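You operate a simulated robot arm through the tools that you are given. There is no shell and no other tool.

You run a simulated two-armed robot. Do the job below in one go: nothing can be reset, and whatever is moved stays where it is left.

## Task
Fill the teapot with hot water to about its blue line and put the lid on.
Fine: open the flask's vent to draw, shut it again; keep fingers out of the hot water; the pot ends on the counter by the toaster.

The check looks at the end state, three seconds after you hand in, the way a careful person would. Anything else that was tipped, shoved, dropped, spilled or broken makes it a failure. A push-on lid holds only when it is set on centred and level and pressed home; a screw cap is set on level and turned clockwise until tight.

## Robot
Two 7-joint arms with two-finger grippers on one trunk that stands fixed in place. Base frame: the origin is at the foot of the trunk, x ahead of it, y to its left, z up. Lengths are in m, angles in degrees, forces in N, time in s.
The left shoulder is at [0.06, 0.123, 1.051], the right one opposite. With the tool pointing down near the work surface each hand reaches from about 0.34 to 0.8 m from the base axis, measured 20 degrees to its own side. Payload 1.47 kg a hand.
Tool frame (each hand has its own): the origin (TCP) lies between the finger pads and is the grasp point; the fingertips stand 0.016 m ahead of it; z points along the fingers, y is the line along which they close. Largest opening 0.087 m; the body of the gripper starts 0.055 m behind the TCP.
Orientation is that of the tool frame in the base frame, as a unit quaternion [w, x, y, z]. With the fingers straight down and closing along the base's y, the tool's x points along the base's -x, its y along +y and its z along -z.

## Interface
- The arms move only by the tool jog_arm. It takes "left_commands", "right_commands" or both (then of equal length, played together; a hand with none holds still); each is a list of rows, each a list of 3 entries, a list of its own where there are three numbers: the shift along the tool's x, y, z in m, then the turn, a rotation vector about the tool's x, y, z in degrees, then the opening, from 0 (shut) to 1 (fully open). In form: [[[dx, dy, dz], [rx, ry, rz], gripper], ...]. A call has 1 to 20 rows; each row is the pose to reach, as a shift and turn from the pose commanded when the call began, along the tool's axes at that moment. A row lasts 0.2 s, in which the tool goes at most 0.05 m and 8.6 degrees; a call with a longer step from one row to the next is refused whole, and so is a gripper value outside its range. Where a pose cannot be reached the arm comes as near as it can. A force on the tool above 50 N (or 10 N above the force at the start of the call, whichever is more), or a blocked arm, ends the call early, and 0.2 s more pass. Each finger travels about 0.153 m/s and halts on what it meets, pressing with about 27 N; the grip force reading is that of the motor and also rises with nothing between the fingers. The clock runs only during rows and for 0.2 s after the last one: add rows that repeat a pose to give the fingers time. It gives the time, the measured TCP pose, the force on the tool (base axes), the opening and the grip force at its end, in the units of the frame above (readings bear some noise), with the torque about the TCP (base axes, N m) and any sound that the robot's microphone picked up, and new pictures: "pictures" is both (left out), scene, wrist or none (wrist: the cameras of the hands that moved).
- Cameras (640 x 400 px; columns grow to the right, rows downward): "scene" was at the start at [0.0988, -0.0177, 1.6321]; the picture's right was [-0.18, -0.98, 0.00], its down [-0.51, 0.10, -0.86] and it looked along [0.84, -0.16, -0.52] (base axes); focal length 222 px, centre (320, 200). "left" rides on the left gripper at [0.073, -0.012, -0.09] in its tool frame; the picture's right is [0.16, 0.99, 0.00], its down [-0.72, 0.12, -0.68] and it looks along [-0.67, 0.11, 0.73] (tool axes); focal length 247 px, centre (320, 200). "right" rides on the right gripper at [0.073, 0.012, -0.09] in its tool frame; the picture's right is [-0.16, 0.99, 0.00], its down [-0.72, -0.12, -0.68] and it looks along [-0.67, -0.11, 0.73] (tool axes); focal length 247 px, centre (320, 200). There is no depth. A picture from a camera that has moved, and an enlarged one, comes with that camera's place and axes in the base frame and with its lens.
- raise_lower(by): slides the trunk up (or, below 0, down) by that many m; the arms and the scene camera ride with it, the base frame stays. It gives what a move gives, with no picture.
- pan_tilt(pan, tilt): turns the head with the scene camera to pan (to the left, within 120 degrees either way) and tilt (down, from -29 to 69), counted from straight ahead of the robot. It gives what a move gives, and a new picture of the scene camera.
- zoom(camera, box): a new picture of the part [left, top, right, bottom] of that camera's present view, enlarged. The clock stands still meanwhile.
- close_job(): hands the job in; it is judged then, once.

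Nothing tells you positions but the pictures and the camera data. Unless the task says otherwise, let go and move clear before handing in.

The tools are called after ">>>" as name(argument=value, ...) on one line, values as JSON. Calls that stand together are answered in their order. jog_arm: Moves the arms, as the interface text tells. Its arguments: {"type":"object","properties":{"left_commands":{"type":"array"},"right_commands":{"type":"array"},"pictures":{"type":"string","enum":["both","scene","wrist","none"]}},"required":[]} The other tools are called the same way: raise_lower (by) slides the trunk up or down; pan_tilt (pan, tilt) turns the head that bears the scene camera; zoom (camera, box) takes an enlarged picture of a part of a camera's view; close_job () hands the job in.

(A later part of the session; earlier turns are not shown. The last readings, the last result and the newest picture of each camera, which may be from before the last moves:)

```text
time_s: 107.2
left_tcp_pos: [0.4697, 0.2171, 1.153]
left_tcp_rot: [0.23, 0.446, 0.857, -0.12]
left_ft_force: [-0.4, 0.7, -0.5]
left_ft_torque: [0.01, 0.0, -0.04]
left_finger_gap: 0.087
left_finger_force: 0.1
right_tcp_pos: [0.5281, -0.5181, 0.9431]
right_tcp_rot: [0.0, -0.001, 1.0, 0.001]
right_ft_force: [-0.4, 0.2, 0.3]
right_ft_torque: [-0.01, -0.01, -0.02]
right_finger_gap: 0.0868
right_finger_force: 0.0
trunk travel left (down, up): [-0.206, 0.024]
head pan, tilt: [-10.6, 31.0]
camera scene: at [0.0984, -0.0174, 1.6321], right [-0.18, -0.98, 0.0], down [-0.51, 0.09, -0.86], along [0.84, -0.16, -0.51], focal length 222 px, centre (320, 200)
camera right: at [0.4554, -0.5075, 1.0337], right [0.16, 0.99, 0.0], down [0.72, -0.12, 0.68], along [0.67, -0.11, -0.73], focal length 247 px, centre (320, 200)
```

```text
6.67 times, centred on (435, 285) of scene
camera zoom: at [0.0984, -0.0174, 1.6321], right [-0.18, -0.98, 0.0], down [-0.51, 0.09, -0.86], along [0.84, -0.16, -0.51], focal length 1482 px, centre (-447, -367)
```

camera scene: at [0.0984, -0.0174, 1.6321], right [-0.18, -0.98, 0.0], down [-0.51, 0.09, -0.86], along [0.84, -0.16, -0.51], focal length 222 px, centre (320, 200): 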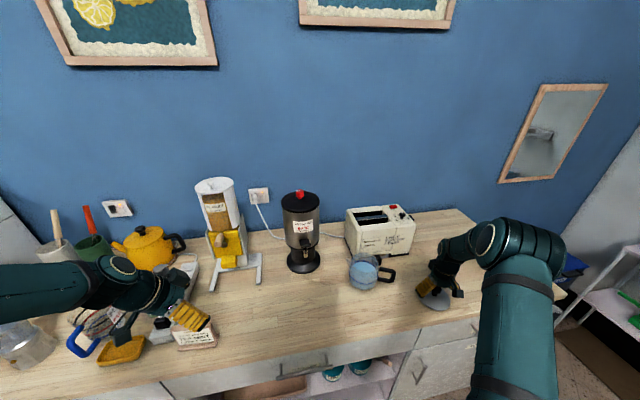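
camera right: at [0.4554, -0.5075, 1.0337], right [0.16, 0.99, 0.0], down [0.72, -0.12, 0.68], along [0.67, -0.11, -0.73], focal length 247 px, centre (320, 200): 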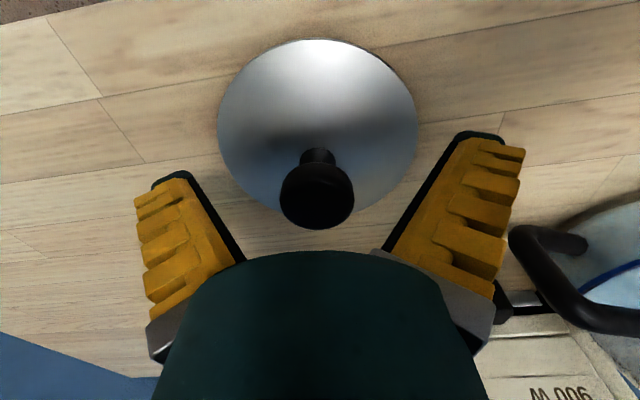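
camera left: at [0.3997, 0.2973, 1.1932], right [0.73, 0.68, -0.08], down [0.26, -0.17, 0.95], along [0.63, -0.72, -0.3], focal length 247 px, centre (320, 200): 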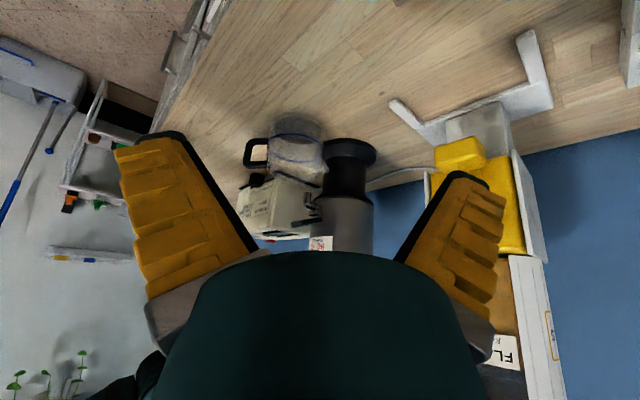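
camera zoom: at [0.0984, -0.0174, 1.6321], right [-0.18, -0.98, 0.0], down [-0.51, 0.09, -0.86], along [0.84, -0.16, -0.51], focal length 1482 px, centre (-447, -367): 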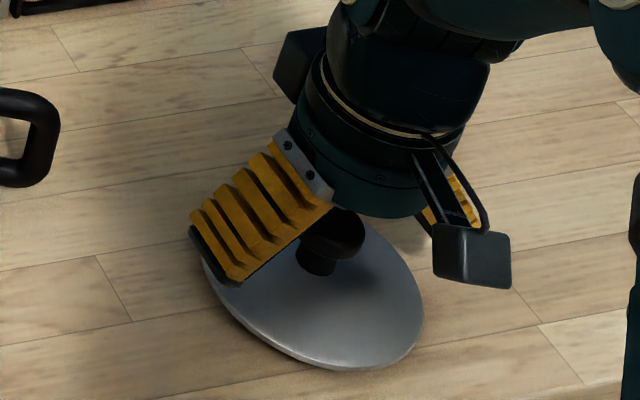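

The knob head sits about 9 mm above the TCP, so I'll raise 6 mm and close on it.

>>> jog_arm(right_commands=[[[0.001, 0, -0.006], [0, 0, 0], 0.8], [[0.001, 0, -0.006], [0, 0, 0], 0.5], [[0.001, 0, -0.006], [0, 0, 0], 0.25], [[0.001, 0, -0.006], [0, 0, 0], 0], [[0.001, 0, -0.006], [0, 0, 0], 0]], pictures="wrist")

```text
time_s: 108.4
left_tcp_pos: [0.4694, 0.2175, 1.1534]
left_tcp_rot: [0.23, 0.446, 0.856, -0.12]
left_ft_force: [0.9, 0.0, -0.4]
left_ft_torque: [-0.04, -0.02, 0.01]
left_finger_gap: 0.0871
left_finger_force: 0.0
right_tcp_pos: [0.5272, -0.5199, 0.9492]
right_tcp_rot: [0.001, -0.001, 1.0, 0.0]
right_ft_force: [0.3, -0.2, 1.1]
right_ft_torque: [-0.01, -0.05, -0.03]
right_finger_gap: 0.0284
right_finger_force: 27.0
trunk travel left (down, up): [-0.206, 0.024]
head pan, tilt: [-10.6, 31.0]
camera right: at [0.4552, -0.5074, 1.0394], right [0.16, 0.99, 0.0], down [0.72, -0.12, 0.68], along [0.67, -0.11, -0.73], focal length 247 px, centre (320, 200)
```

right: 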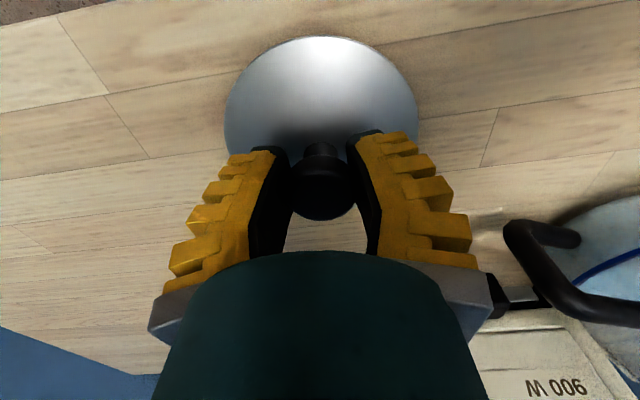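

The knob is gripped, with a gap of 0.028. I'll lift the lid straight up and check that it hangs level.

>>> jog_arm(right_commands=[[[0, 0, -0.01], [0, 0, 0], 0], [[0, 0, -0.03], [0, 0, 0], 0], [[0, 0, -0.06], [0, 0, 0], 0], [[0, 0, -0.09], [0, 0, 0], 0], [[0, 0, -0.12], [0, 0, 0], 0], [[0, 0, -0.15], [0, 0, 0], 0], [[0, 0, -0.15], [0, 0, 0], 0]], pictures="both")

>>> zoom(camera="scene", box=[395, 225, 475, 285])

>>> zoom(camera="right", box=[200, 20, 440, 240])

```text
time_s: 110.0
left_tcp_pos: [0.4714, 0.2164, 1.1538]
left_tcp_rot: [0.23, 0.446, 0.857, -0.12]
left_ft_force: [0.8, -0.8, 0.9]
left_ft_torque: [0.0, 0.03, 0.01]
left_finger_gap: 0.0872
left_finger_force: 0.1
right_tcp_pos: [0.5299, -0.5201, 1.0999]
right_tcp_rot: [0.0, 0.0, 1.0, -0.001]
right_ft_force: [-0.4, 0.0, 0.4]
right_ft_torque: [-0.01, 0.05, 0.0]
right_finger_gap: 0.0269
right_finger_force: 27.3
trunk travel left (down, up): [-0.206, 0.024]
head pan, tilt: [-10.6, 31.0]
camera scene: at [0.0993, -0.0182, 1.632], right [-0.18, -0.98, 0.0], down [-0.51, 0.1, -0.86], along [0.84, -0.16, -0.52], focal length 222 px, centre (320, 200)
camera right: at [0.4571, -0.5072, 1.1896], right [0.16, 0.99, 0.0], down [0.72, -0.12, 0.68], along [0.67, -0.11, -0.73], focal length 247 px, centre (320, 200)
```

scene: 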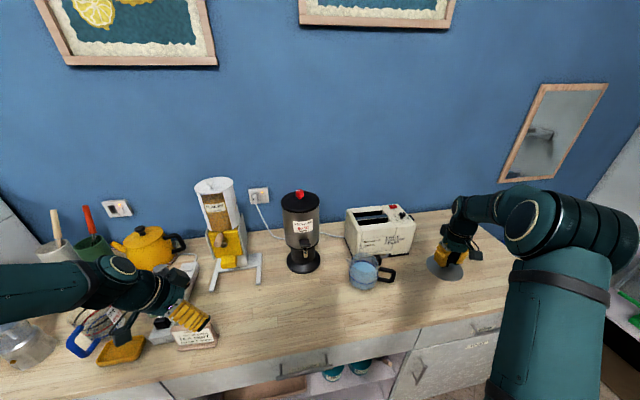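
right: 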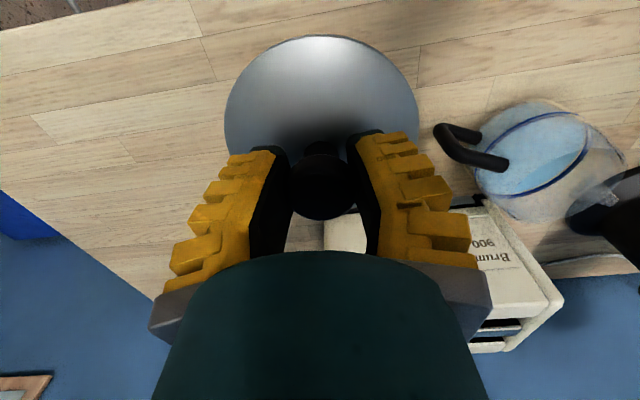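

```text
6.67 times, centred on (435, 255) of scene
camera zoom: at [0.0993, -0.0182, 1.632], right [-0.18, -0.98, 0.0], down [-0.51, 0.1, -0.86], along [0.84, -0.16, -0.52], focal length 1482 px, centre (-447, -167)
```

zoom: 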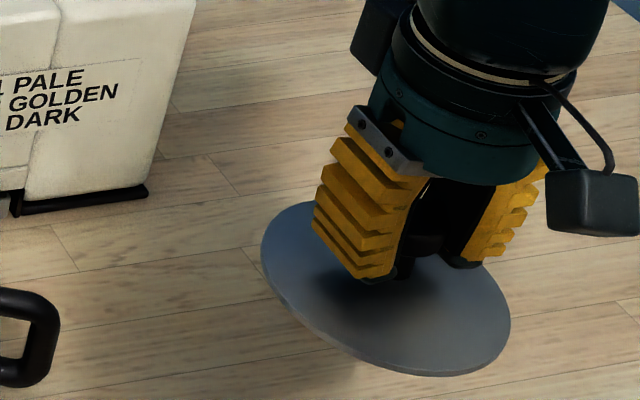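

```text
1.82 times, centred on (320, 130) of right
camera zoom: at [0.4571, -0.5072, 1.1896], right [0.16, 0.99, 0.0], down [0.72, -0.12, 0.68], along [0.67, -0.11, -0.73], focal length 449 px, centre (320, 327)
```

zoom: 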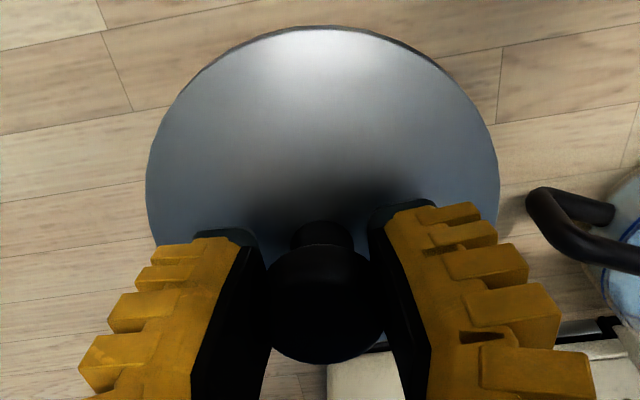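

The lid lifted level. Now I'll carry it to above the pot, whose centre is about (0.656, -0.290), staying high for an alignment check.

>>> jog_arm(right_commands=[[[-0.005, 0.01, -0.015], [0, 0, 0], 0], [[-0.02, 0.038, -0.03], [0, 0, 0], 0], [[-0.037, 0.07, -0.04], [0, 0, 0], 0], [[-0.054, 0.102, -0.04], [0, 0, 0], 0], [[-0.071, 0.134, -0.04], [0, 0, 0], 0], [[-0.088, 0.166, -0.04], [0, 0, 0], 0], [[-0.105, 0.198, -0.035], [0, 0, 0], 0], [[-0.118, 0.222, -0.03], [0, 0, 0], 0], [[-0.123, 0.23, -0.025], [0, 0, 0], 0], [[-0.123, 0.23, -0.025], [0, 0, 0], 0]], pictures="both")

>>> zoom(camera="scene", box=[325, 215, 415, 295])

>>> zoom(camera="right", box=[200, 0, 440, 200])

>>> zoom(camera="left", box=[200, 60, 400, 240])

```text
time_s: 112.2
left_tcp_pos: [0.4702, 0.2169, 1.1529]
left_tcp_rot: [0.23, 0.446, 0.857, -0.12]
left_ft_force: [0.1, 1.2, 0.6]
left_ft_torque: [-0.01, -0.05, 0.02]
left_finger_gap: 0.087
left_finger_force: 0.0
right_tcp_pos: [0.6529, -0.2881, 1.1259]
right_tcp_rot: [0.001, -0.001, 1.0, 0.0]
right_ft_force: [0.5, -0.8, 0.1]
right_ft_torque: [0.02, 0.02, -0.04]
right_finger_gap: 0.0273
right_finger_force: 27.0
trunk travel left (down, up): [-0.206, 0.024]
head pan, tilt: [-10.6, 31.0]
camera scene: at [0.0986, -0.0176, 1.6321], right [-0.18, -0.98, 0.0], down [-0.51, 0.1, -0.86], along [0.84, -0.16, -0.51], focal length 222 px, centre (320, 200)
camera right: at [0.5804, -0.2756, 1.2149], right [0.16, 0.99, 0.0], down [0.72, -0.12, 0.68], along [0.67, -0.11, -0.73], focal length 247 px, centre (320, 200)
```

scene: 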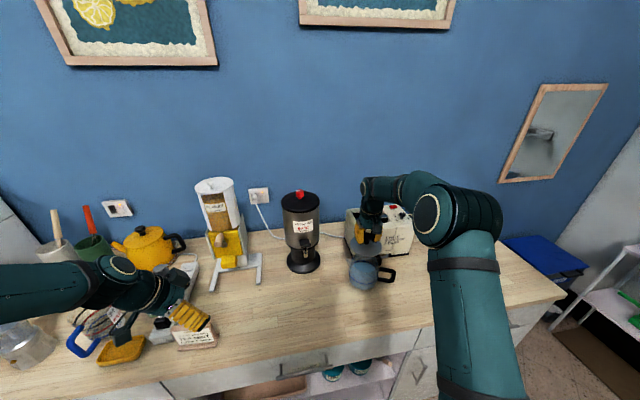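
right: 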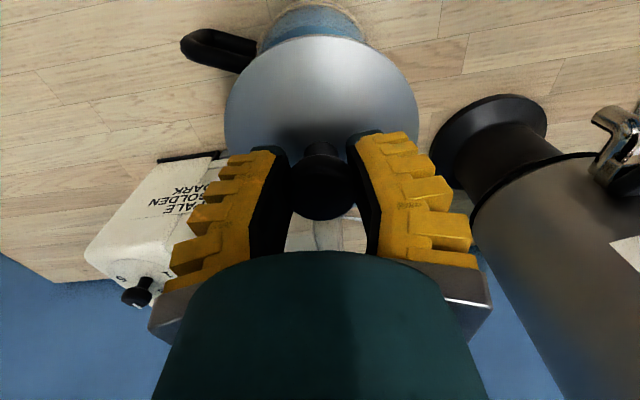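

```text
5.00 times, centred on (370, 255) of scene
camera zoom: at [0.0986, -0.0176, 1.6321], right [-0.18, -0.98, 0.0], down [-0.51, 0.1, -0.86], along [0.84, -0.16, -0.51], focal length 1111 px, centre (70, -75)
```

zoom: 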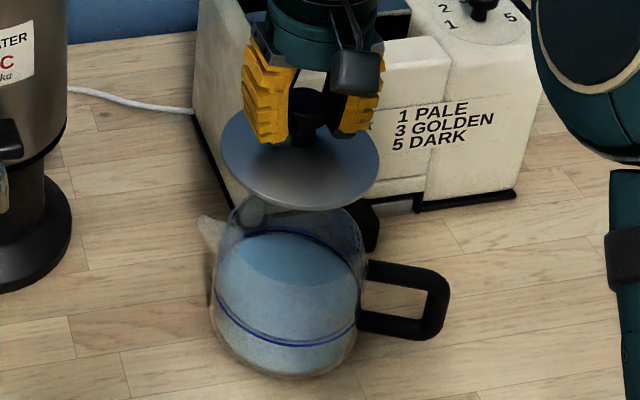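

```text
2.00 times, centred on (320, 100) of right
camera zoom: at [0.5804, -0.2756, 1.2149], right [0.16, 0.99, 0.0], down [0.72, -0.12, 0.68], along [0.67, -0.11, -0.73], focal length 494 px, centre (320, 400)
```

zoom: 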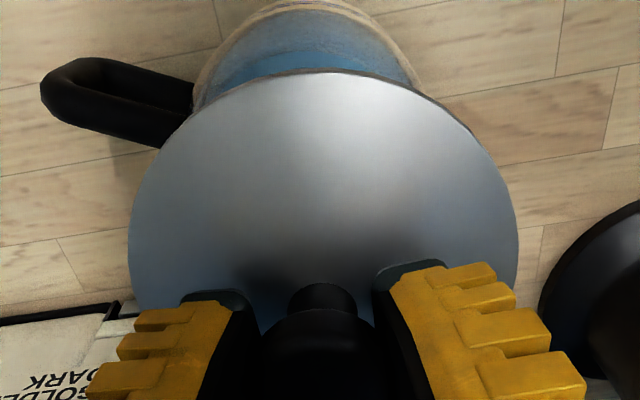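

```text
2.22 times, centred on (300, 150) of left
camera zoom: at [0.398, 0.2974, 1.194], right [0.73, 0.68, -0.08], down [0.26, -0.17, 0.95], along [0.63, -0.72, -0.3], focal length 549 px, centre (364, 311)
```

zoom: 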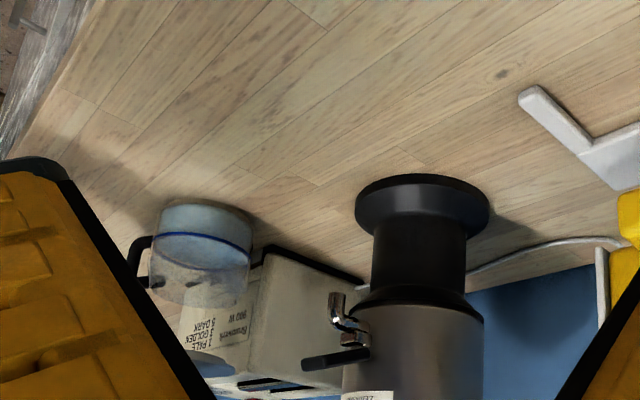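

The lid is above the pot. For an accurate centring check I'll bring the left camera around to view the pot and lid nearly side-on from the left.

>>> jog_arm(left_commands=[[[-0.0213, -0.0147, 0.0226], [1.9, -1.6, 2.7], 1], [[-0.0427, -0.0295, 0.0451], [3.8, -3.2, 5.4], 1], [[-0.064, -0.0442, 0.0677], [5.7, -4.9, 8.1], 1], [[-0.0853, -0.0589, 0.0903], [7.5, -6.5, 10.8], 1], [[-0.1067, -0.0737, 0.1128], [9.4, -8.1, 13.5], 1], [[-0.128, -0.0884, 0.1354], [11.3, -9.7, 16.2], 1], [[-0.128, -0.0884, 0.1354], [11.3, -9.7, 16.2], 1]], pictures="both")

>>> zoom(camera="left", box=[230, 90, 430, 250])

>>> zoom(camera="scene", box=[340, 225, 400, 295])

```text
time_s: 113.8
left_tcp_pos: [0.4979, 0.0212, 1.1018]
left_tcp_rot: [0.272, 0.57, 0.747, -0.206]
left_ft_force: [0.3, -0.5, -0.5]
left_ft_torque: [0.02, -0.04, 0.02]
left_finger_gap: 0.0871
left_finger_force: 0.1
right_tcp_pos: [0.6517, -0.2895, 1.1264]
right_tcp_rot: [0.001, 0.0, 1.0, -0.001]
right_ft_force: [0.2, 0.0, 0.2]
right_ft_torque: [0.01, -0.02, 0.0]
right_finger_gap: 0.0273
right_finger_force: 26.8
trunk travel left (down, up): [-0.206, 0.024]
head pan, tilt: [-10.6, 31.0]
camera scene: at [0.0981, -0.0175, 1.6321], right [-0.18, -0.98, 0.0], down [-0.51, 0.1, -0.86], along [0.84, -0.16, -0.51], focal length 222 px, centre (320, 200)
camera left: at [0.4573, 0.126, 1.1241], right [0.92, 0.38, -0.1], down [0.14, -0.08, 0.99], along [0.36, -0.92, -0.13], focal length 247 px, centre (320, 200)
```

scene: 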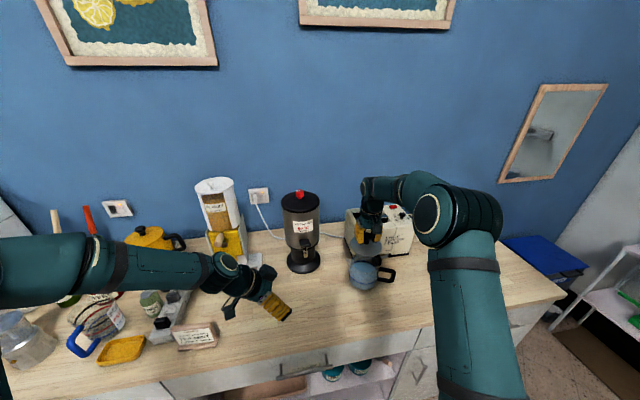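
left: 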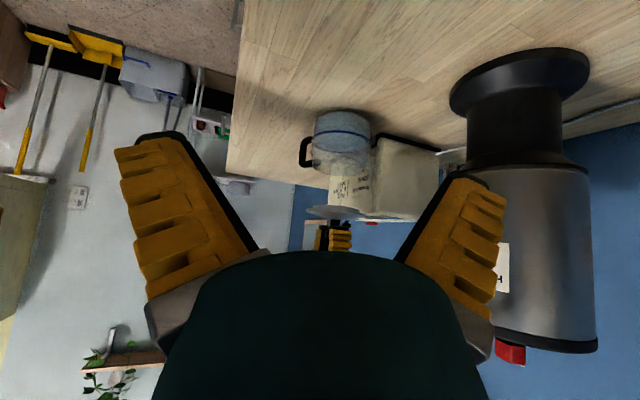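

```text
2.50 times, centred on (330, 170) of left
camera zoom: at [0.4573, 0.126, 1.1241], right [0.92, 0.38, -0.1], down [0.14, -0.08, 0.99], along [0.36, -0.92, -0.13], focal length 617 px, centre (295, 275)
```

zoom: 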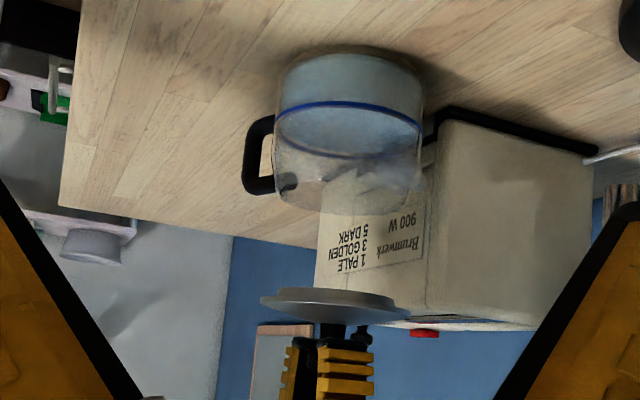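

```text
5.71 times, centred on (370, 260) of scene
camera zoom: at [0.0981, -0.0175, 1.6321], right [-0.18, -0.98, 0.0], down [-0.51, 0.1, -0.86], along [0.84, -0.16, -0.51], focal length 1270 px, centre (34, -143)
```

zoom: 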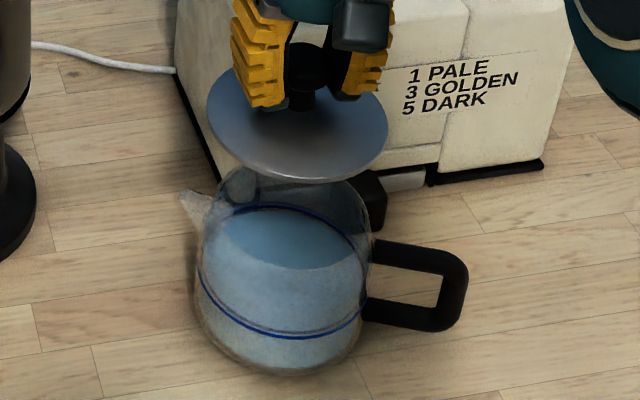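

Measuring from both cameras, the lid is level and its centre sits about 1 mm in +x and 3 mm in +y from the pot's axis. I'll correct that and lower the lid to about 1 cm above the rim for a finer check.

>>> jog_arm(right_commands=[[[0.001, -0.003, 0.01], [0, 0, 0], 0], [[0.001, -0.003, 0.03], [0, 0, 0], 0], [[0.001, -0.003, 0.05], [0, 0, 0], 0], [[0.001, -0.003, 0.061], [0, 0, 0], 0], [[0.001, -0.003, 0.061], [0, 0, 0], 0]], pictures="wrist")

>>> zoom(camera="left", box=[280, 90, 400, 220])

>>> zoom(camera="scene", box=[340, 235, 400, 295])

>>> zoom(camera="right", box=[200, 0, 440, 200])

```text
time_s: 115.0
left_tcp_pos: [0.4995, 0.0215, 1.1015]
left_tcp_rot: [0.271, 0.571, 0.747, -0.206]
left_ft_force: [-0.6, -0.3, 0.5]
left_ft_torque: [0.02, -0.03, 0.04]
left_finger_gap: 0.0871
left_finger_force: 0.0
right_tcp_pos: [0.6511, -0.2928, 1.0638]
right_tcp_rot: [0.001, 0.0, 1.0, 0.0]
right_ft_force: [0.0, -0.2, -0.5]
right_ft_torque: [-0.01, 0.01, -0.03]
right_finger_gap: 0.0278
right_finger_force: 26.9
trunk travel left (down, up): [-0.206, 0.024]
head pan, tilt: [-10.6, 31.0]
camera right: at [0.5785, -0.2801, 1.1538], right [0.16, 0.99, 0.0], down [0.72, -0.12, 0.68], along [0.67, -0.11, -0.73], focal length 247 px, centre (320, 200)
```

right: 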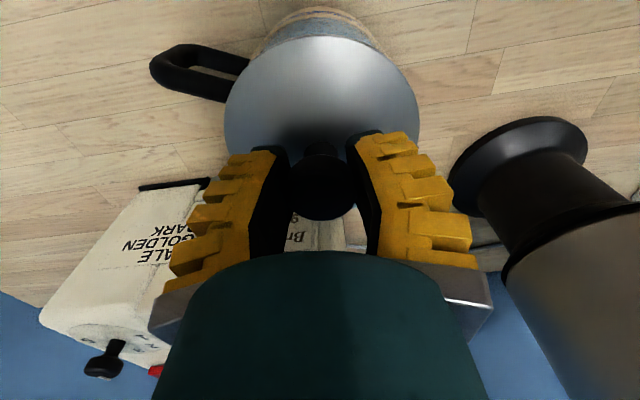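

```text
3.08 times, centred on (340, 155) of left
camera zoom: at [0.4574, 0.1262, 1.1239], right [0.92, 0.38, -0.1], down [0.14, -0.09, 0.99], along [0.36, -0.92, -0.13], focal length 760 px, centre (258, 338)
```

zoom: 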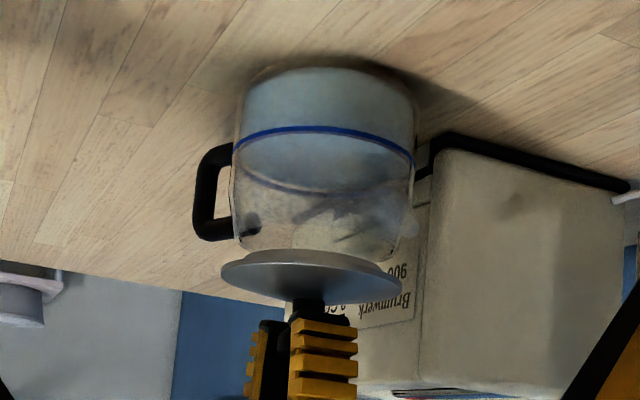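

```text
6.67 times, centred on (370, 265) of scene
camera zoom: at [0.0987, -0.0178, 1.6321], right [-0.18, -0.98, 0.0], down [-0.51, 0.1, -0.86], along [0.84, -0.16, -0.51], focal length 1482 px, centre (-13, -233)
```

zoom: 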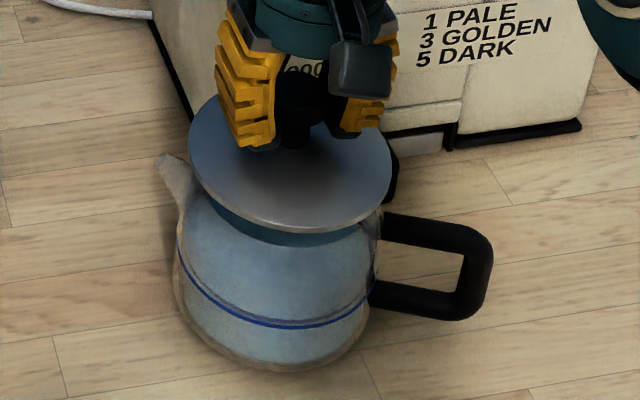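

```text
2.00 times, centred on (320, 100) of right
camera zoom: at [0.5785, -0.2801, 1.1538], right [0.16, 0.99, 0.0], down [0.72, -0.12, 0.68], along [0.67, -0.11, -0.73], focal length 494 px, centre (320, 400)
```

zoom: 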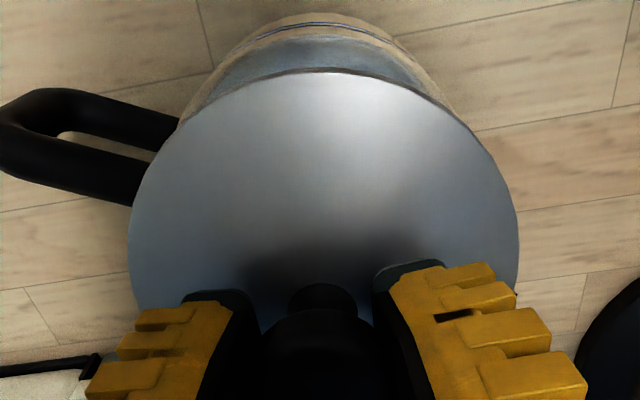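

The lid has a plug about 96 mm wide under a wider brim, so centring needs care. I'll zoom in tightly on the rim and lid from both sides.

>>> zoom(camera="left", box=[312, 150, 376, 190])

>>> zoom(camera="scene", box=[352, 245, 400, 275])

>>> zoom(camera="left", box=[300, 100, 390, 160])

```text
10.00 times, centred on (344, 170) of left
camera zoom: at [0.4574, 0.1262, 1.1239], right [0.92, 0.38, -0.1], down [0.14, -0.09, 0.99], along [0.36, -0.92, -0.13], focal length 2470 px, centre (80, 500)
```

zoom: 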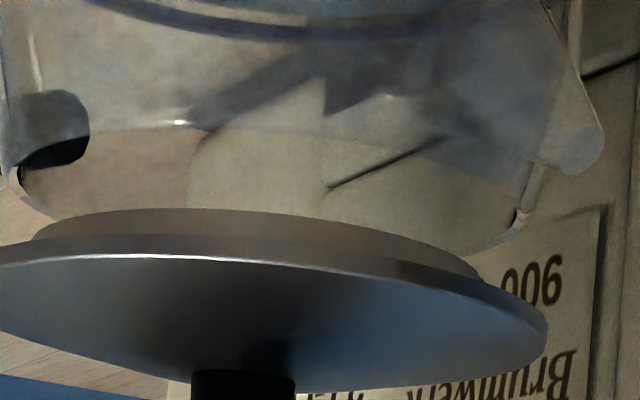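

```text
13.33 times, centred on (376, 260) of scene
camera zoom: at [0.0987, -0.0178, 1.6321], right [-0.18, -0.98, 0.0], down [-0.51, 0.1, -0.86], along [0.84, -0.16, -0.51], focal length 2964 px, centre (-427, -600)
```

zoom: 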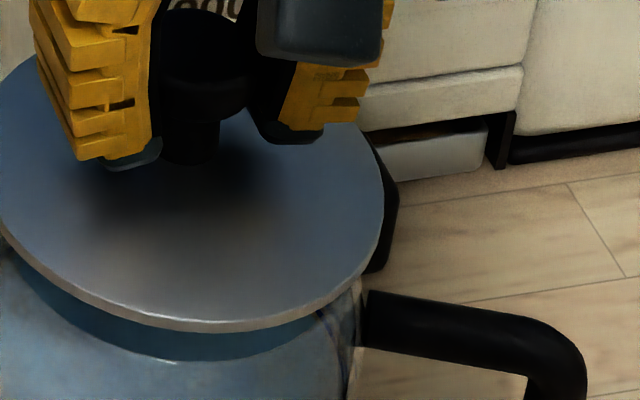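

```text
6.67 times, centred on (345, 130) of left
camera zoom: at [0.4574, 0.1262, 1.1239], right [0.92, 0.38, -0.1], down [0.14, -0.09, 0.99], along [0.36, -0.92, -0.13], focal length 1646 px, centre (153, 667)
```

zoom: 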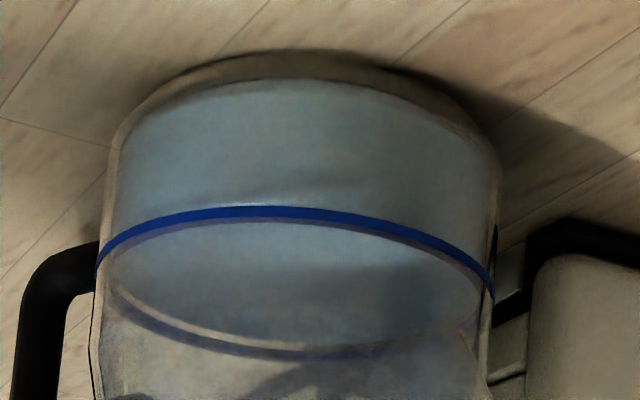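

The centring looks good to about 1 mm. I'll apply a 1 mm trim and lower the lid gently until it touches the rim.

>>> jog_arm(right_commands=[[[-0.001, 0.001, 0.003], [0, 0, 0], 0], [[-0.001, 0.001, 0.007], [0, 0, 0], 0], [[-0.001, 0.001, 0.011], [0, 0, 0], 0], [[-0.001, 0.001, 0.014], [0, 0, 0], 0], [[-0.001, 0.001, 0.016], [0, 0, 0], 0]], pictures="none")

>>> zoom(camera="left", box=[300, 130, 390, 190])

>>> zoom(camera="scene", box=[340, 235, 400, 285])

```text
time_s: 116.2
left_tcp_pos: [0.4987, 0.0216, 1.1019]
left_tcp_rot: [0.271, 0.571, 0.747, -0.207]
left_ft_force: [-0.3, -0.6, 0.1]
left_ft_torque: [-0.02, 0.01, -0.02]
left_finger_gap: 0.0873
left_finger_force: 0.0
right_tcp_pos: [0.6519, -0.2922, 1.0476]
right_tcp_rot: [0.001, 0.0, 1.0, 0.0]
right_ft_force: [-0.3, 0.7, 1.3]
right_ft_torque: [0.05, 0.09, -0.02]
right_finger_gap: 0.0284
right_finger_force: 26.7
trunk travel left (down, up): [-0.206, 0.024]
head pan, tilt: [-10.6, 31.0]
```

```text
6.67 times, centred on (345, 160) of left
camera zoom: at [0.4573, 0.1263, 1.1239], right [0.92, 0.38, -0.1], down [0.14, -0.09, 0.99], along [0.36, -0.92, -0.13], focal length 1646 px, centre (153, 467)
```

zoom: 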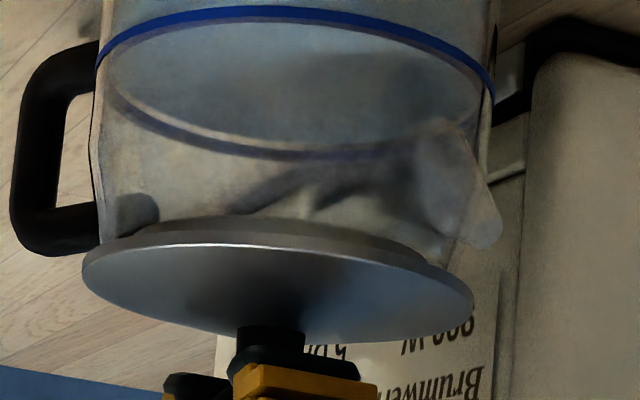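

```text
8.00 times, centred on (370, 260) of scene
camera zoom: at [0.0986, -0.0176, 1.6321], right [-0.18, -0.98, 0.0], down [-0.51, 0.1, -0.86], along [0.84, -0.16, -0.51], focal length 1778 px, centre (-80, -280)
```

zoom: 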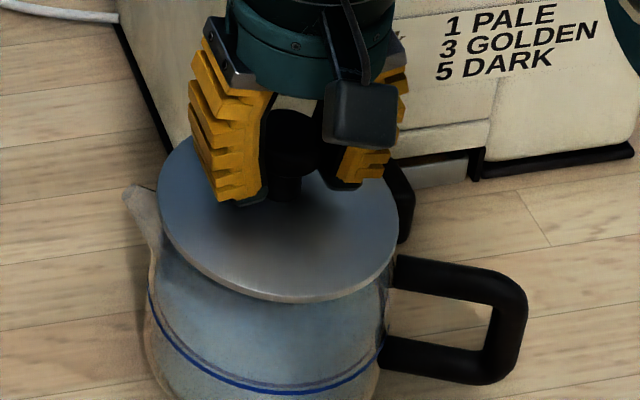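

The lid is just touching, with its centre within 1 mm in both views. I'll continue down in small steps and watch the force.

>>> jog_arm(right_commands=[[[0, 0, 0.002], [0, 0, 0], 0], [[0, 0, 0.004], [0, 0, 0], 0], [[0, 0, 0.006], [0, 0, 0], 0]], pictures="none")

>>> zoom(camera="left", box=[300, 130, 390, 190])

>>> zoom(camera="scene", box=[340, 235, 400, 285])

```text
time_s: 117.0
left_tcp_pos: [0.4983, 0.0215, 1.1021]
left_tcp_rot: [0.271, 0.571, 0.747, -0.208]
left_ft_force: [0.1, 0.2, 0.4]
left_ft_torque: [0.01, 0.01, -0.01]
left_finger_gap: 0.0872
left_finger_force: 0.1
right_tcp_pos: [0.651, -0.2907, 1.0412]
right_tcp_rot: [0.001, 0.0, 1.0, 0.001]
right_ft_force: [-0.4, 2.4, -0.1]
right_ft_torque: [0.07, 0.01, -0.06]
right_finger_gap: 0.0244
right_finger_force: 27.5
trunk travel left (down, up): [-0.206, 0.024]
head pan, tilt: [-10.6, 31.0]
```

```text
6.67 times, centred on (345, 160) of left
camera zoom: at [0.4574, 0.1266, 1.1238], right [0.92, 0.38, -0.1], down [0.14, -0.09, 0.99], along [0.36, -0.92, -0.13], focal length 1646 px, centre (153, 467)
```

zoom: 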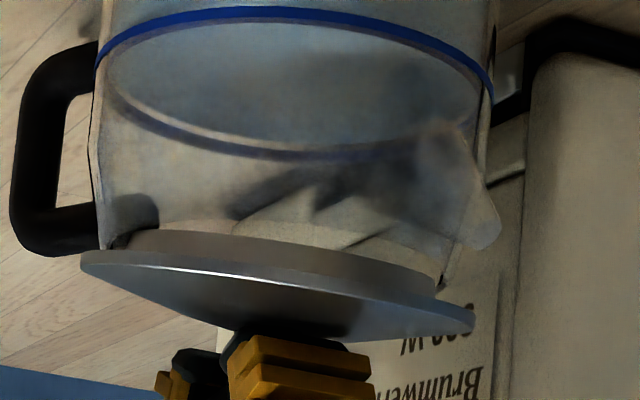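

```text
8.00 times, centred on (370, 260) of scene
camera zoom: at [0.0987, -0.0172, 1.6321], right [-0.18, -0.98, 0.0], down [-0.51, 0.09, -0.86], along [0.84, -0.16, -0.51], focal length 1778 px, centre (-80, -280)
```

zoom: 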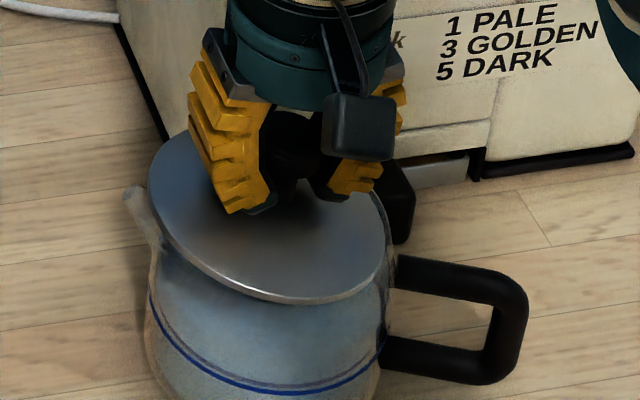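

The lid has tilted in the grip, raised on its left side, and the gap changed. I'll look closely before moving anything.

>>> zoom(camera="left", box=[305, 145, 385, 195])

>>> zoom(camera="scene", box=[348, 240, 396, 272])

>>> zoom(camera="right", box=[200, 0, 440, 240])

```text
8.00 times, centred on (345, 170) of left
camera zoom: at [0.4574, 0.1266, 1.1238], right [0.92, 0.38, -0.1], down [0.14, -0.09, 0.99], along [0.36, -0.92, -0.13], focal length 1976 px, centre (120, 440)
```

zoom: 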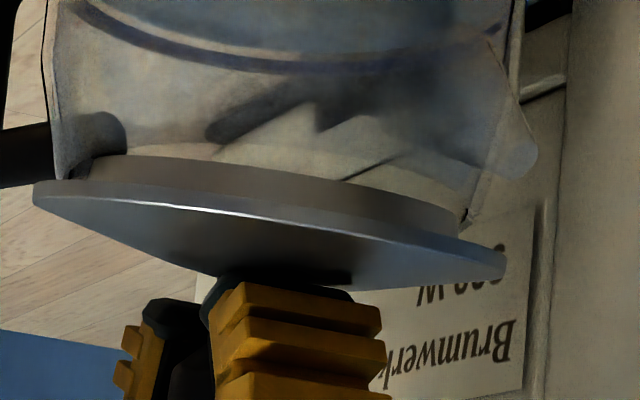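

```text
12.50 times, centred on (372, 256) of scene
camera zoom: at [0.0987, -0.0172, 1.6321], right [-0.18, -0.98, 0.0], down [-0.51, 0.09, -0.86], along [0.84, -0.16, -0.51], focal length 2778 px, centre (-330, -500)
```

zoom: 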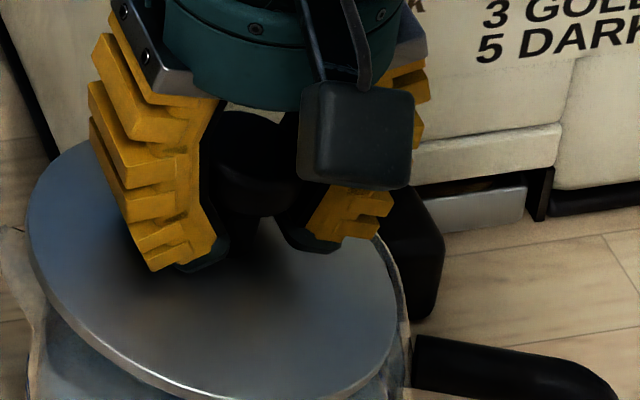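

```text
1.67 times, centred on (320, 120) of right
camera zoom: at [0.5794, -0.2793, 1.1311], right [0.16, 0.99, 0.0], down [0.72, -0.12, 0.68], along [0.67, -0.11, -0.73], focal length 412 px, centre (320, 333)
```

zoom: 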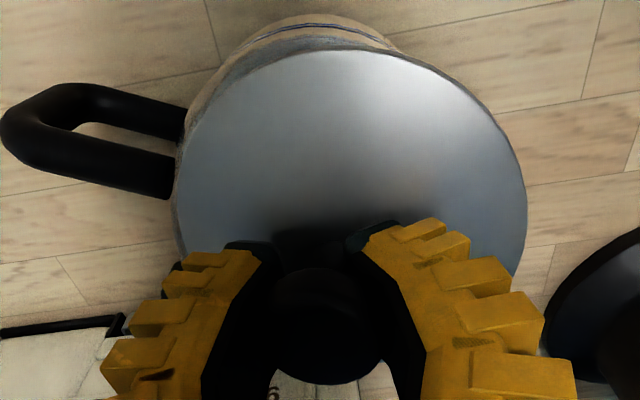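

The lid shifted about 1 cm toward +y and tilted in the fingers. I won't release it here, so I'll lift slowly and check the grip.

>>> jog_arm(right_commands=[[[0, 0, -0.004], [0, 0, 0], 0], [[0, 0, -0.01], [0, 0, 0], 0], [[0, 0, -0.018], [0, 0, 0], 0], [[0, 0, -0.026], [0, 0, 0], 0], [[0, 0, -0.026], [0, 0, 0], 0]], pictures="none")

>>> zoom(camera="left", box=[290, 110, 400, 210])

>>> zoom(camera="scene", box=[340, 225, 400, 290])

>>> zoom(camera="right", box=[200, 0, 440, 240])

```text
time_s: 118.2
left_tcp_pos: [0.4987, 0.0207, 1.101]
left_tcp_rot: [0.271, 0.57, 0.748, -0.206]
left_ft_force: [-0.3, -1.1, -0.3]
left_ft_torque: [-0.02, -0.01, 0.02]
left_finger_gap: 0.0868
left_finger_force: 0.1
right_tcp_pos: [0.6532, -0.2917, 1.0672]
right_tcp_rot: [0.001, 0.0, 1.0, 0.0]
right_ft_force: [-0.8, -0.5, -0.6]
right_ft_torque: [0.03, -0.01, 0.01]
right_finger_gap: 0.0205
right_finger_force: 27.4
trunk travel left (down, up): [-0.206, 0.024]
head pan, tilt: [-10.6, 31.0]
```

```text
4.00 times, centred on (345, 160) of left
camera zoom: at [0.4575, 0.1261, 1.1238], right [0.92, 0.38, -0.1], down [0.14, -0.09, 0.99], along [0.36, -0.92, -0.13], focal length 988 px, centre (220, 360)
```

zoom: 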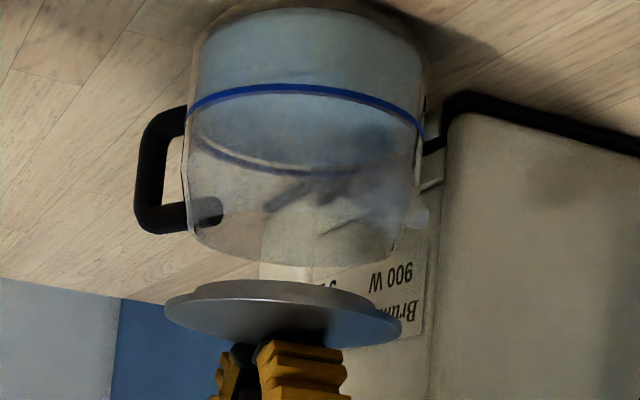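

```text
6.15 times, centred on (370, 258) of scene
camera zoom: at [0.0989, -0.0178, 1.632], right [-0.18, -0.98, 0.0], down [-0.51, 0.1, -0.86], along [0.84, -0.16, -0.52], focal length 1368 px, centre (12, -154)
```

zoom: 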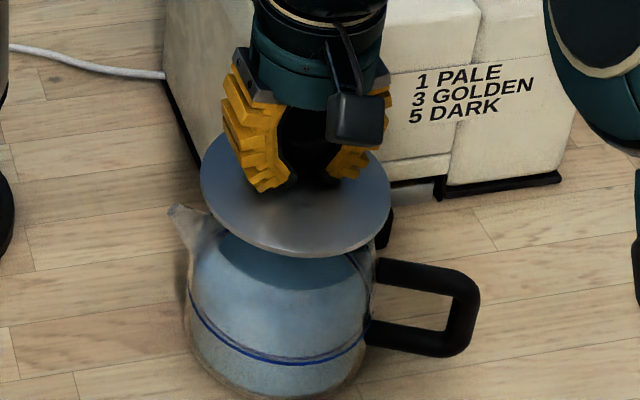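

```text
1.67 times, centred on (320, 120) of right
camera zoom: at [0.5798, -0.2792, 1.1572], right [0.16, 0.99, 0.0], down [0.72, -0.12, 0.68], along [0.67, -0.11, -0.73], focal length 412 px, centre (320, 333)
```

zoom: 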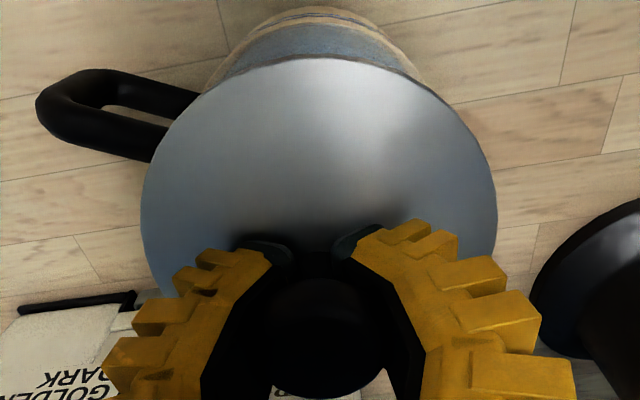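

The fingers have slipped from the knob's head down to its stem. The lid now hangs level and secure with the head above the fingers. I'll raise it well clear so I can measure the rim itself.

>>> jog_arm(right_commands=[[[0, 0, -0.02], [0, 0, 0], 0], [[0, 0, -0.05], [0, 0, 0], 0], [[0, 0, -0.08], [0, 0, 0], 0], [[0, 0, -0.1], [0, 0, 0], 0], [[0, 0, -0.1], [0, 0, 0], 0]], pictures="none")

>>> zoom(camera="left", box=[290, 100, 400, 180])

>>> zoom(camera="scene", box=[340, 250, 400, 295])

>>> zoom(camera="left", box=[280, 170, 400, 250])

>>> zoom(camera="scene", box=[335, 205, 415, 260])

```text
time_s: 119.4
left_tcp_pos: [0.4986, 0.021, 1.1025]
left_tcp_rot: [0.27, 0.572, 0.747, -0.207]
left_ft_force: [-0.3, -0.4, 0.8]
left_ft_torque: [-0.02, -0.02, 0.02]
left_finger_gap: 0.087
left_finger_force: 0.0
right_tcp_pos: [0.6524, -0.2896, 1.1673]
right_tcp_rot: [0.001, 0.001, 1.0, 0.0]
right_ft_force: [0.7, 0.0, -0.8]
right_ft_torque: [-0.02, -0.01, -0.02]
right_finger_gap: 0.0205
right_finger_force: 26.7
trunk travel left (down, up): [-0.206, 0.024]
head pan, tilt: [-10.6, 31.0]
```

```text
5.00 times, centred on (345, 140) of left
camera zoom: at [0.4576, 0.1262, 1.1237], right [0.92, 0.38, -0.1], down [0.14, -0.09, 0.99], along [0.36, -0.92, -0.13], focal length 1235 px, centre (195, 500)
```

zoom: 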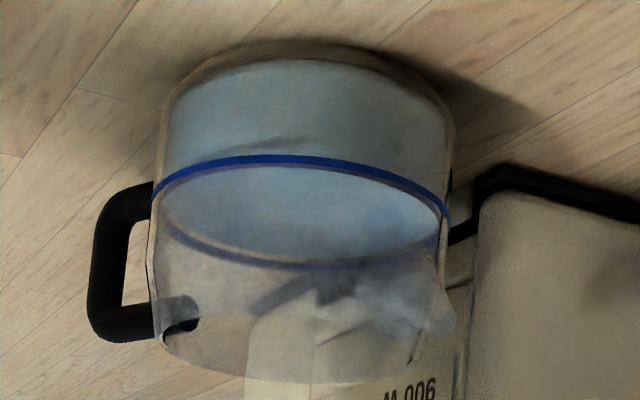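

```text
8.89 times, centred on (370, 272) of scene
camera zoom: at [0.099, -0.0177, 1.632], right [-0.18, -0.98, 0.0], down [-0.51, 0.1, -0.86], along [0.84, -0.16, -0.52], focal length 1976 px, centre (-124, -444)
```

zoom: 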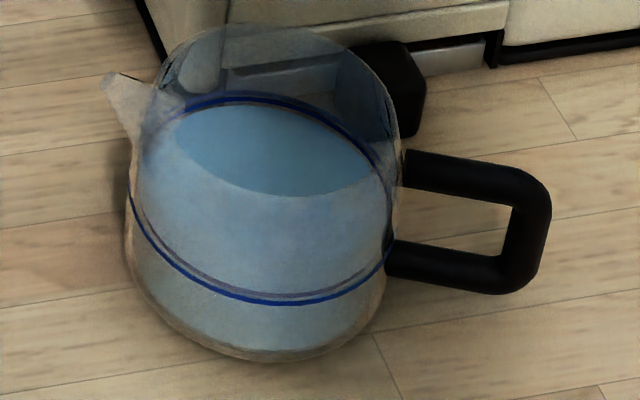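

```text
5.00 times, centred on (340, 210) of left
camera zoom: at [0.4576, 0.1262, 1.1237], right [0.92, 0.38, -0.1], down [0.14, -0.09, 0.99], along [0.36, -0.92, -0.13], focal length 1235 px, centre (220, 150)
```

zoom: 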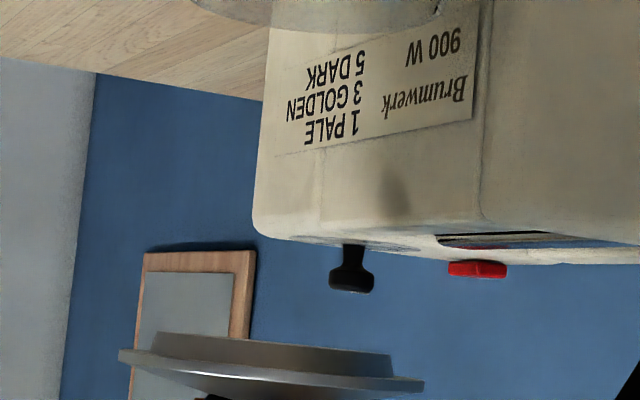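

```text
7.27 times, centred on (375, 232) of scene
camera zoom: at [0.099, -0.0177, 1.632], right [-0.18, -0.98, 0.0], down [-0.51, 0.1, -0.86], along [0.84, -0.16, -0.52], focal length 1616 px, centre (-80, -36)
```

zoom: 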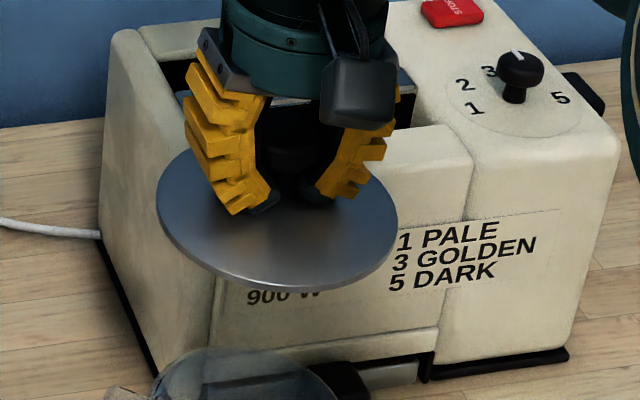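

The lid hangs level from its stem. Comparing the left and scene views, it must move about +4 mm in x and -1 mm in y to be concentric with the rim at z≈1.002. I'll shift it and lower it to just above the rim for another check.

>>> jog_arm(right_commands=[[[-0.004, -0.001, 0.02], [0, 0, 0], 0], [[-0.004, -0.001, 0.05], [0, 0, 0], 0], [[-0.004, -0.001, 0.08], [0, 0, 0], 0], [[-0.004, -0.001, 0.105], [0, 0, 0], 0], [[-0.004, -0.001, 0.121], [0, 0, 0], 0], [[-0.004, -0.001, 0.121], [0, 0, 0], 0]], pictures="none")

>>> zoom(camera="left", box=[300, 115, 390, 185])

>>> zoom(camera="scene", box=[345, 238, 400, 290])

>>> zoom(camera="right", box=[200, 0, 440, 240])

```text
time_s: 120.8
left_tcp_pos: [0.4982, 0.0205, 1.1021]
left_tcp_rot: [0.27, 0.571, 0.748, -0.205]
left_ft_force: [0.1, 0.3, 0.4]
left_ft_torque: [0.02, 0.0, -0.01]
left_finger_gap: 0.0871
left_finger_force: 0.0
right_tcp_pos: [0.6552, -0.292, 1.0484]
right_tcp_rot: [0.001, 0.0, 1.0, -0.001]
right_ft_force: [0.3, -0.6, -0.6]
right_ft_torque: [0.0, 0.02, 0.03]
right_finger_gap: 0.0204
right_finger_force: 26.7
trunk travel left (down, up): [-0.206, 0.024]
head pan, tilt: [-10.6, 31.0]
```

```text
5.71 times, centred on (345, 150) of left
camera zoom: at [0.4573, 0.1262, 1.1239], right [0.92, 0.38, -0.1], down [0.14, -0.09, 0.99], along [0.36, -0.92, -0.13], focal length 1411 px, centre (177, 486)
```

zoom: 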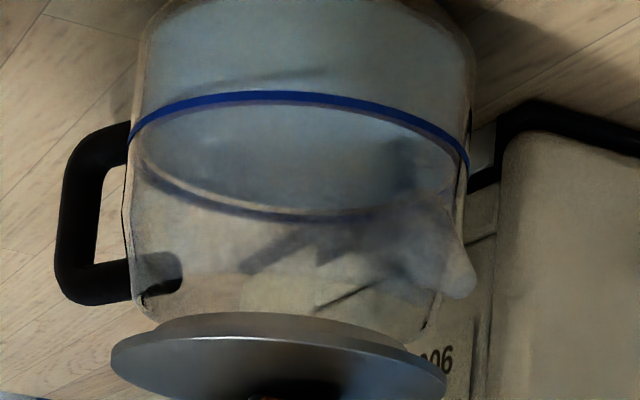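

```text
7.69 times, centred on (372, 264) of scene
camera zoom: at [0.0985, -0.0177, 1.6321], right [-0.18, -0.98, 0.0], down [-0.51, 0.1, -0.86], along [0.84, -0.16, -0.51], focal length 1710 px, centre (-84, -292)
```

zoom: 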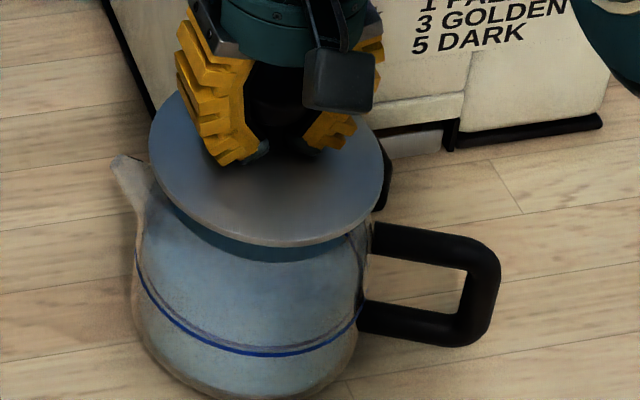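

```text
1.67 times, centred on (320, 120) of right
camera zoom: at [0.5824, -0.2803, 1.138], right [0.16, 0.99, 0.0], down [0.72, -0.12, 0.68], along [0.67, -0.11, -0.73], focal length 412 px, centre (320, 333)
```

zoom: 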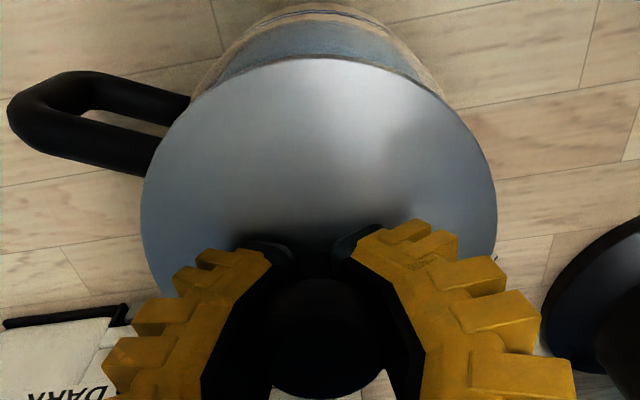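

Both views now agree to about 0.5 mm. Looking back, the lid had already seated last time and I pushed the fingers past it. I'll lower it now until the brim just meets the rim.

>>> jog_arm(right_commands=[[[0, 0, 0.004], [0, 0, 0], 0], [[0, 0, 0.008], [0, 0, 0], 0], [[0, 0, 0.012], [0, 0, 0], 0], [[0, 0, 0.014], [0, 0, 0], 0], [[0, 0, 0.014], [0, 0, 0], 0]], pictures="none")

>>> zoom(camera="left", box=[300, 125, 390, 185])

>>> zoom(camera="scene", box=[345, 238, 400, 290])

```text
time_s: 122.0
left_tcp_pos: [0.4976, 0.0214, 1.1013]
left_tcp_rot: [0.272, 0.571, 0.747, -0.207]
left_ft_force: [-1.0, -0.1, 0.0]
left_ft_torque: [-0.03, 0.0, 0.0]
left_finger_gap: 0.0868
left_finger_force: 0.2
right_tcp_pos: [0.6559, -0.2927, 1.0357]
right_tcp_rot: [0.001, 0.0, 1.0, 0.0]
right_ft_force: [-0.8, -1.1, 9.7]
right_ft_torque: [0.19, -0.32, -0.02]
right_finger_gap: 0.0204
right_finger_force: 27.0
trunk travel left (down, up): [-0.206, 0.024]
head pan, tilt: [-10.6, 31.0]
```

```text
6.67 times, centred on (345, 155) of left
camera zoom: at [0.4567, 0.1264, 1.1242], right [0.92, 0.38, -0.1], down [0.14, -0.09, 0.99], along [0.36, -0.92, -0.13], focal length 1646 px, centre (153, 500)
```

zoom: 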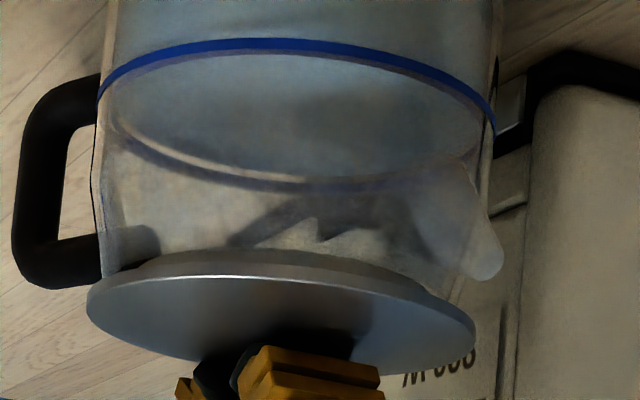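

```text
7.69 times, centred on (372, 264) of scene
camera zoom: at [0.0976, -0.0175, 1.6322], right [-0.18, -0.98, 0.0], down [-0.51, 0.1, -0.86], along [0.84, -0.16, -0.51], focal length 1710 px, centre (-84, -292)
```

zoom: 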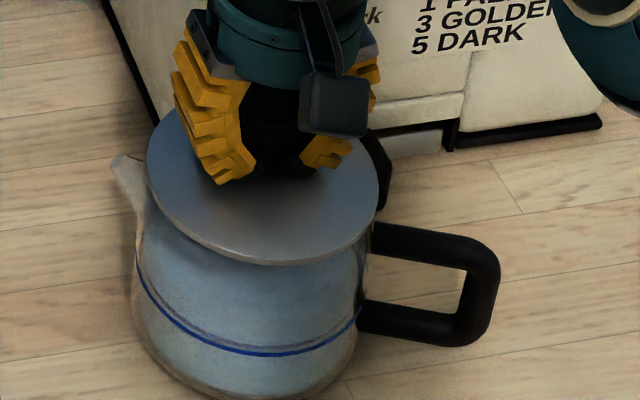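

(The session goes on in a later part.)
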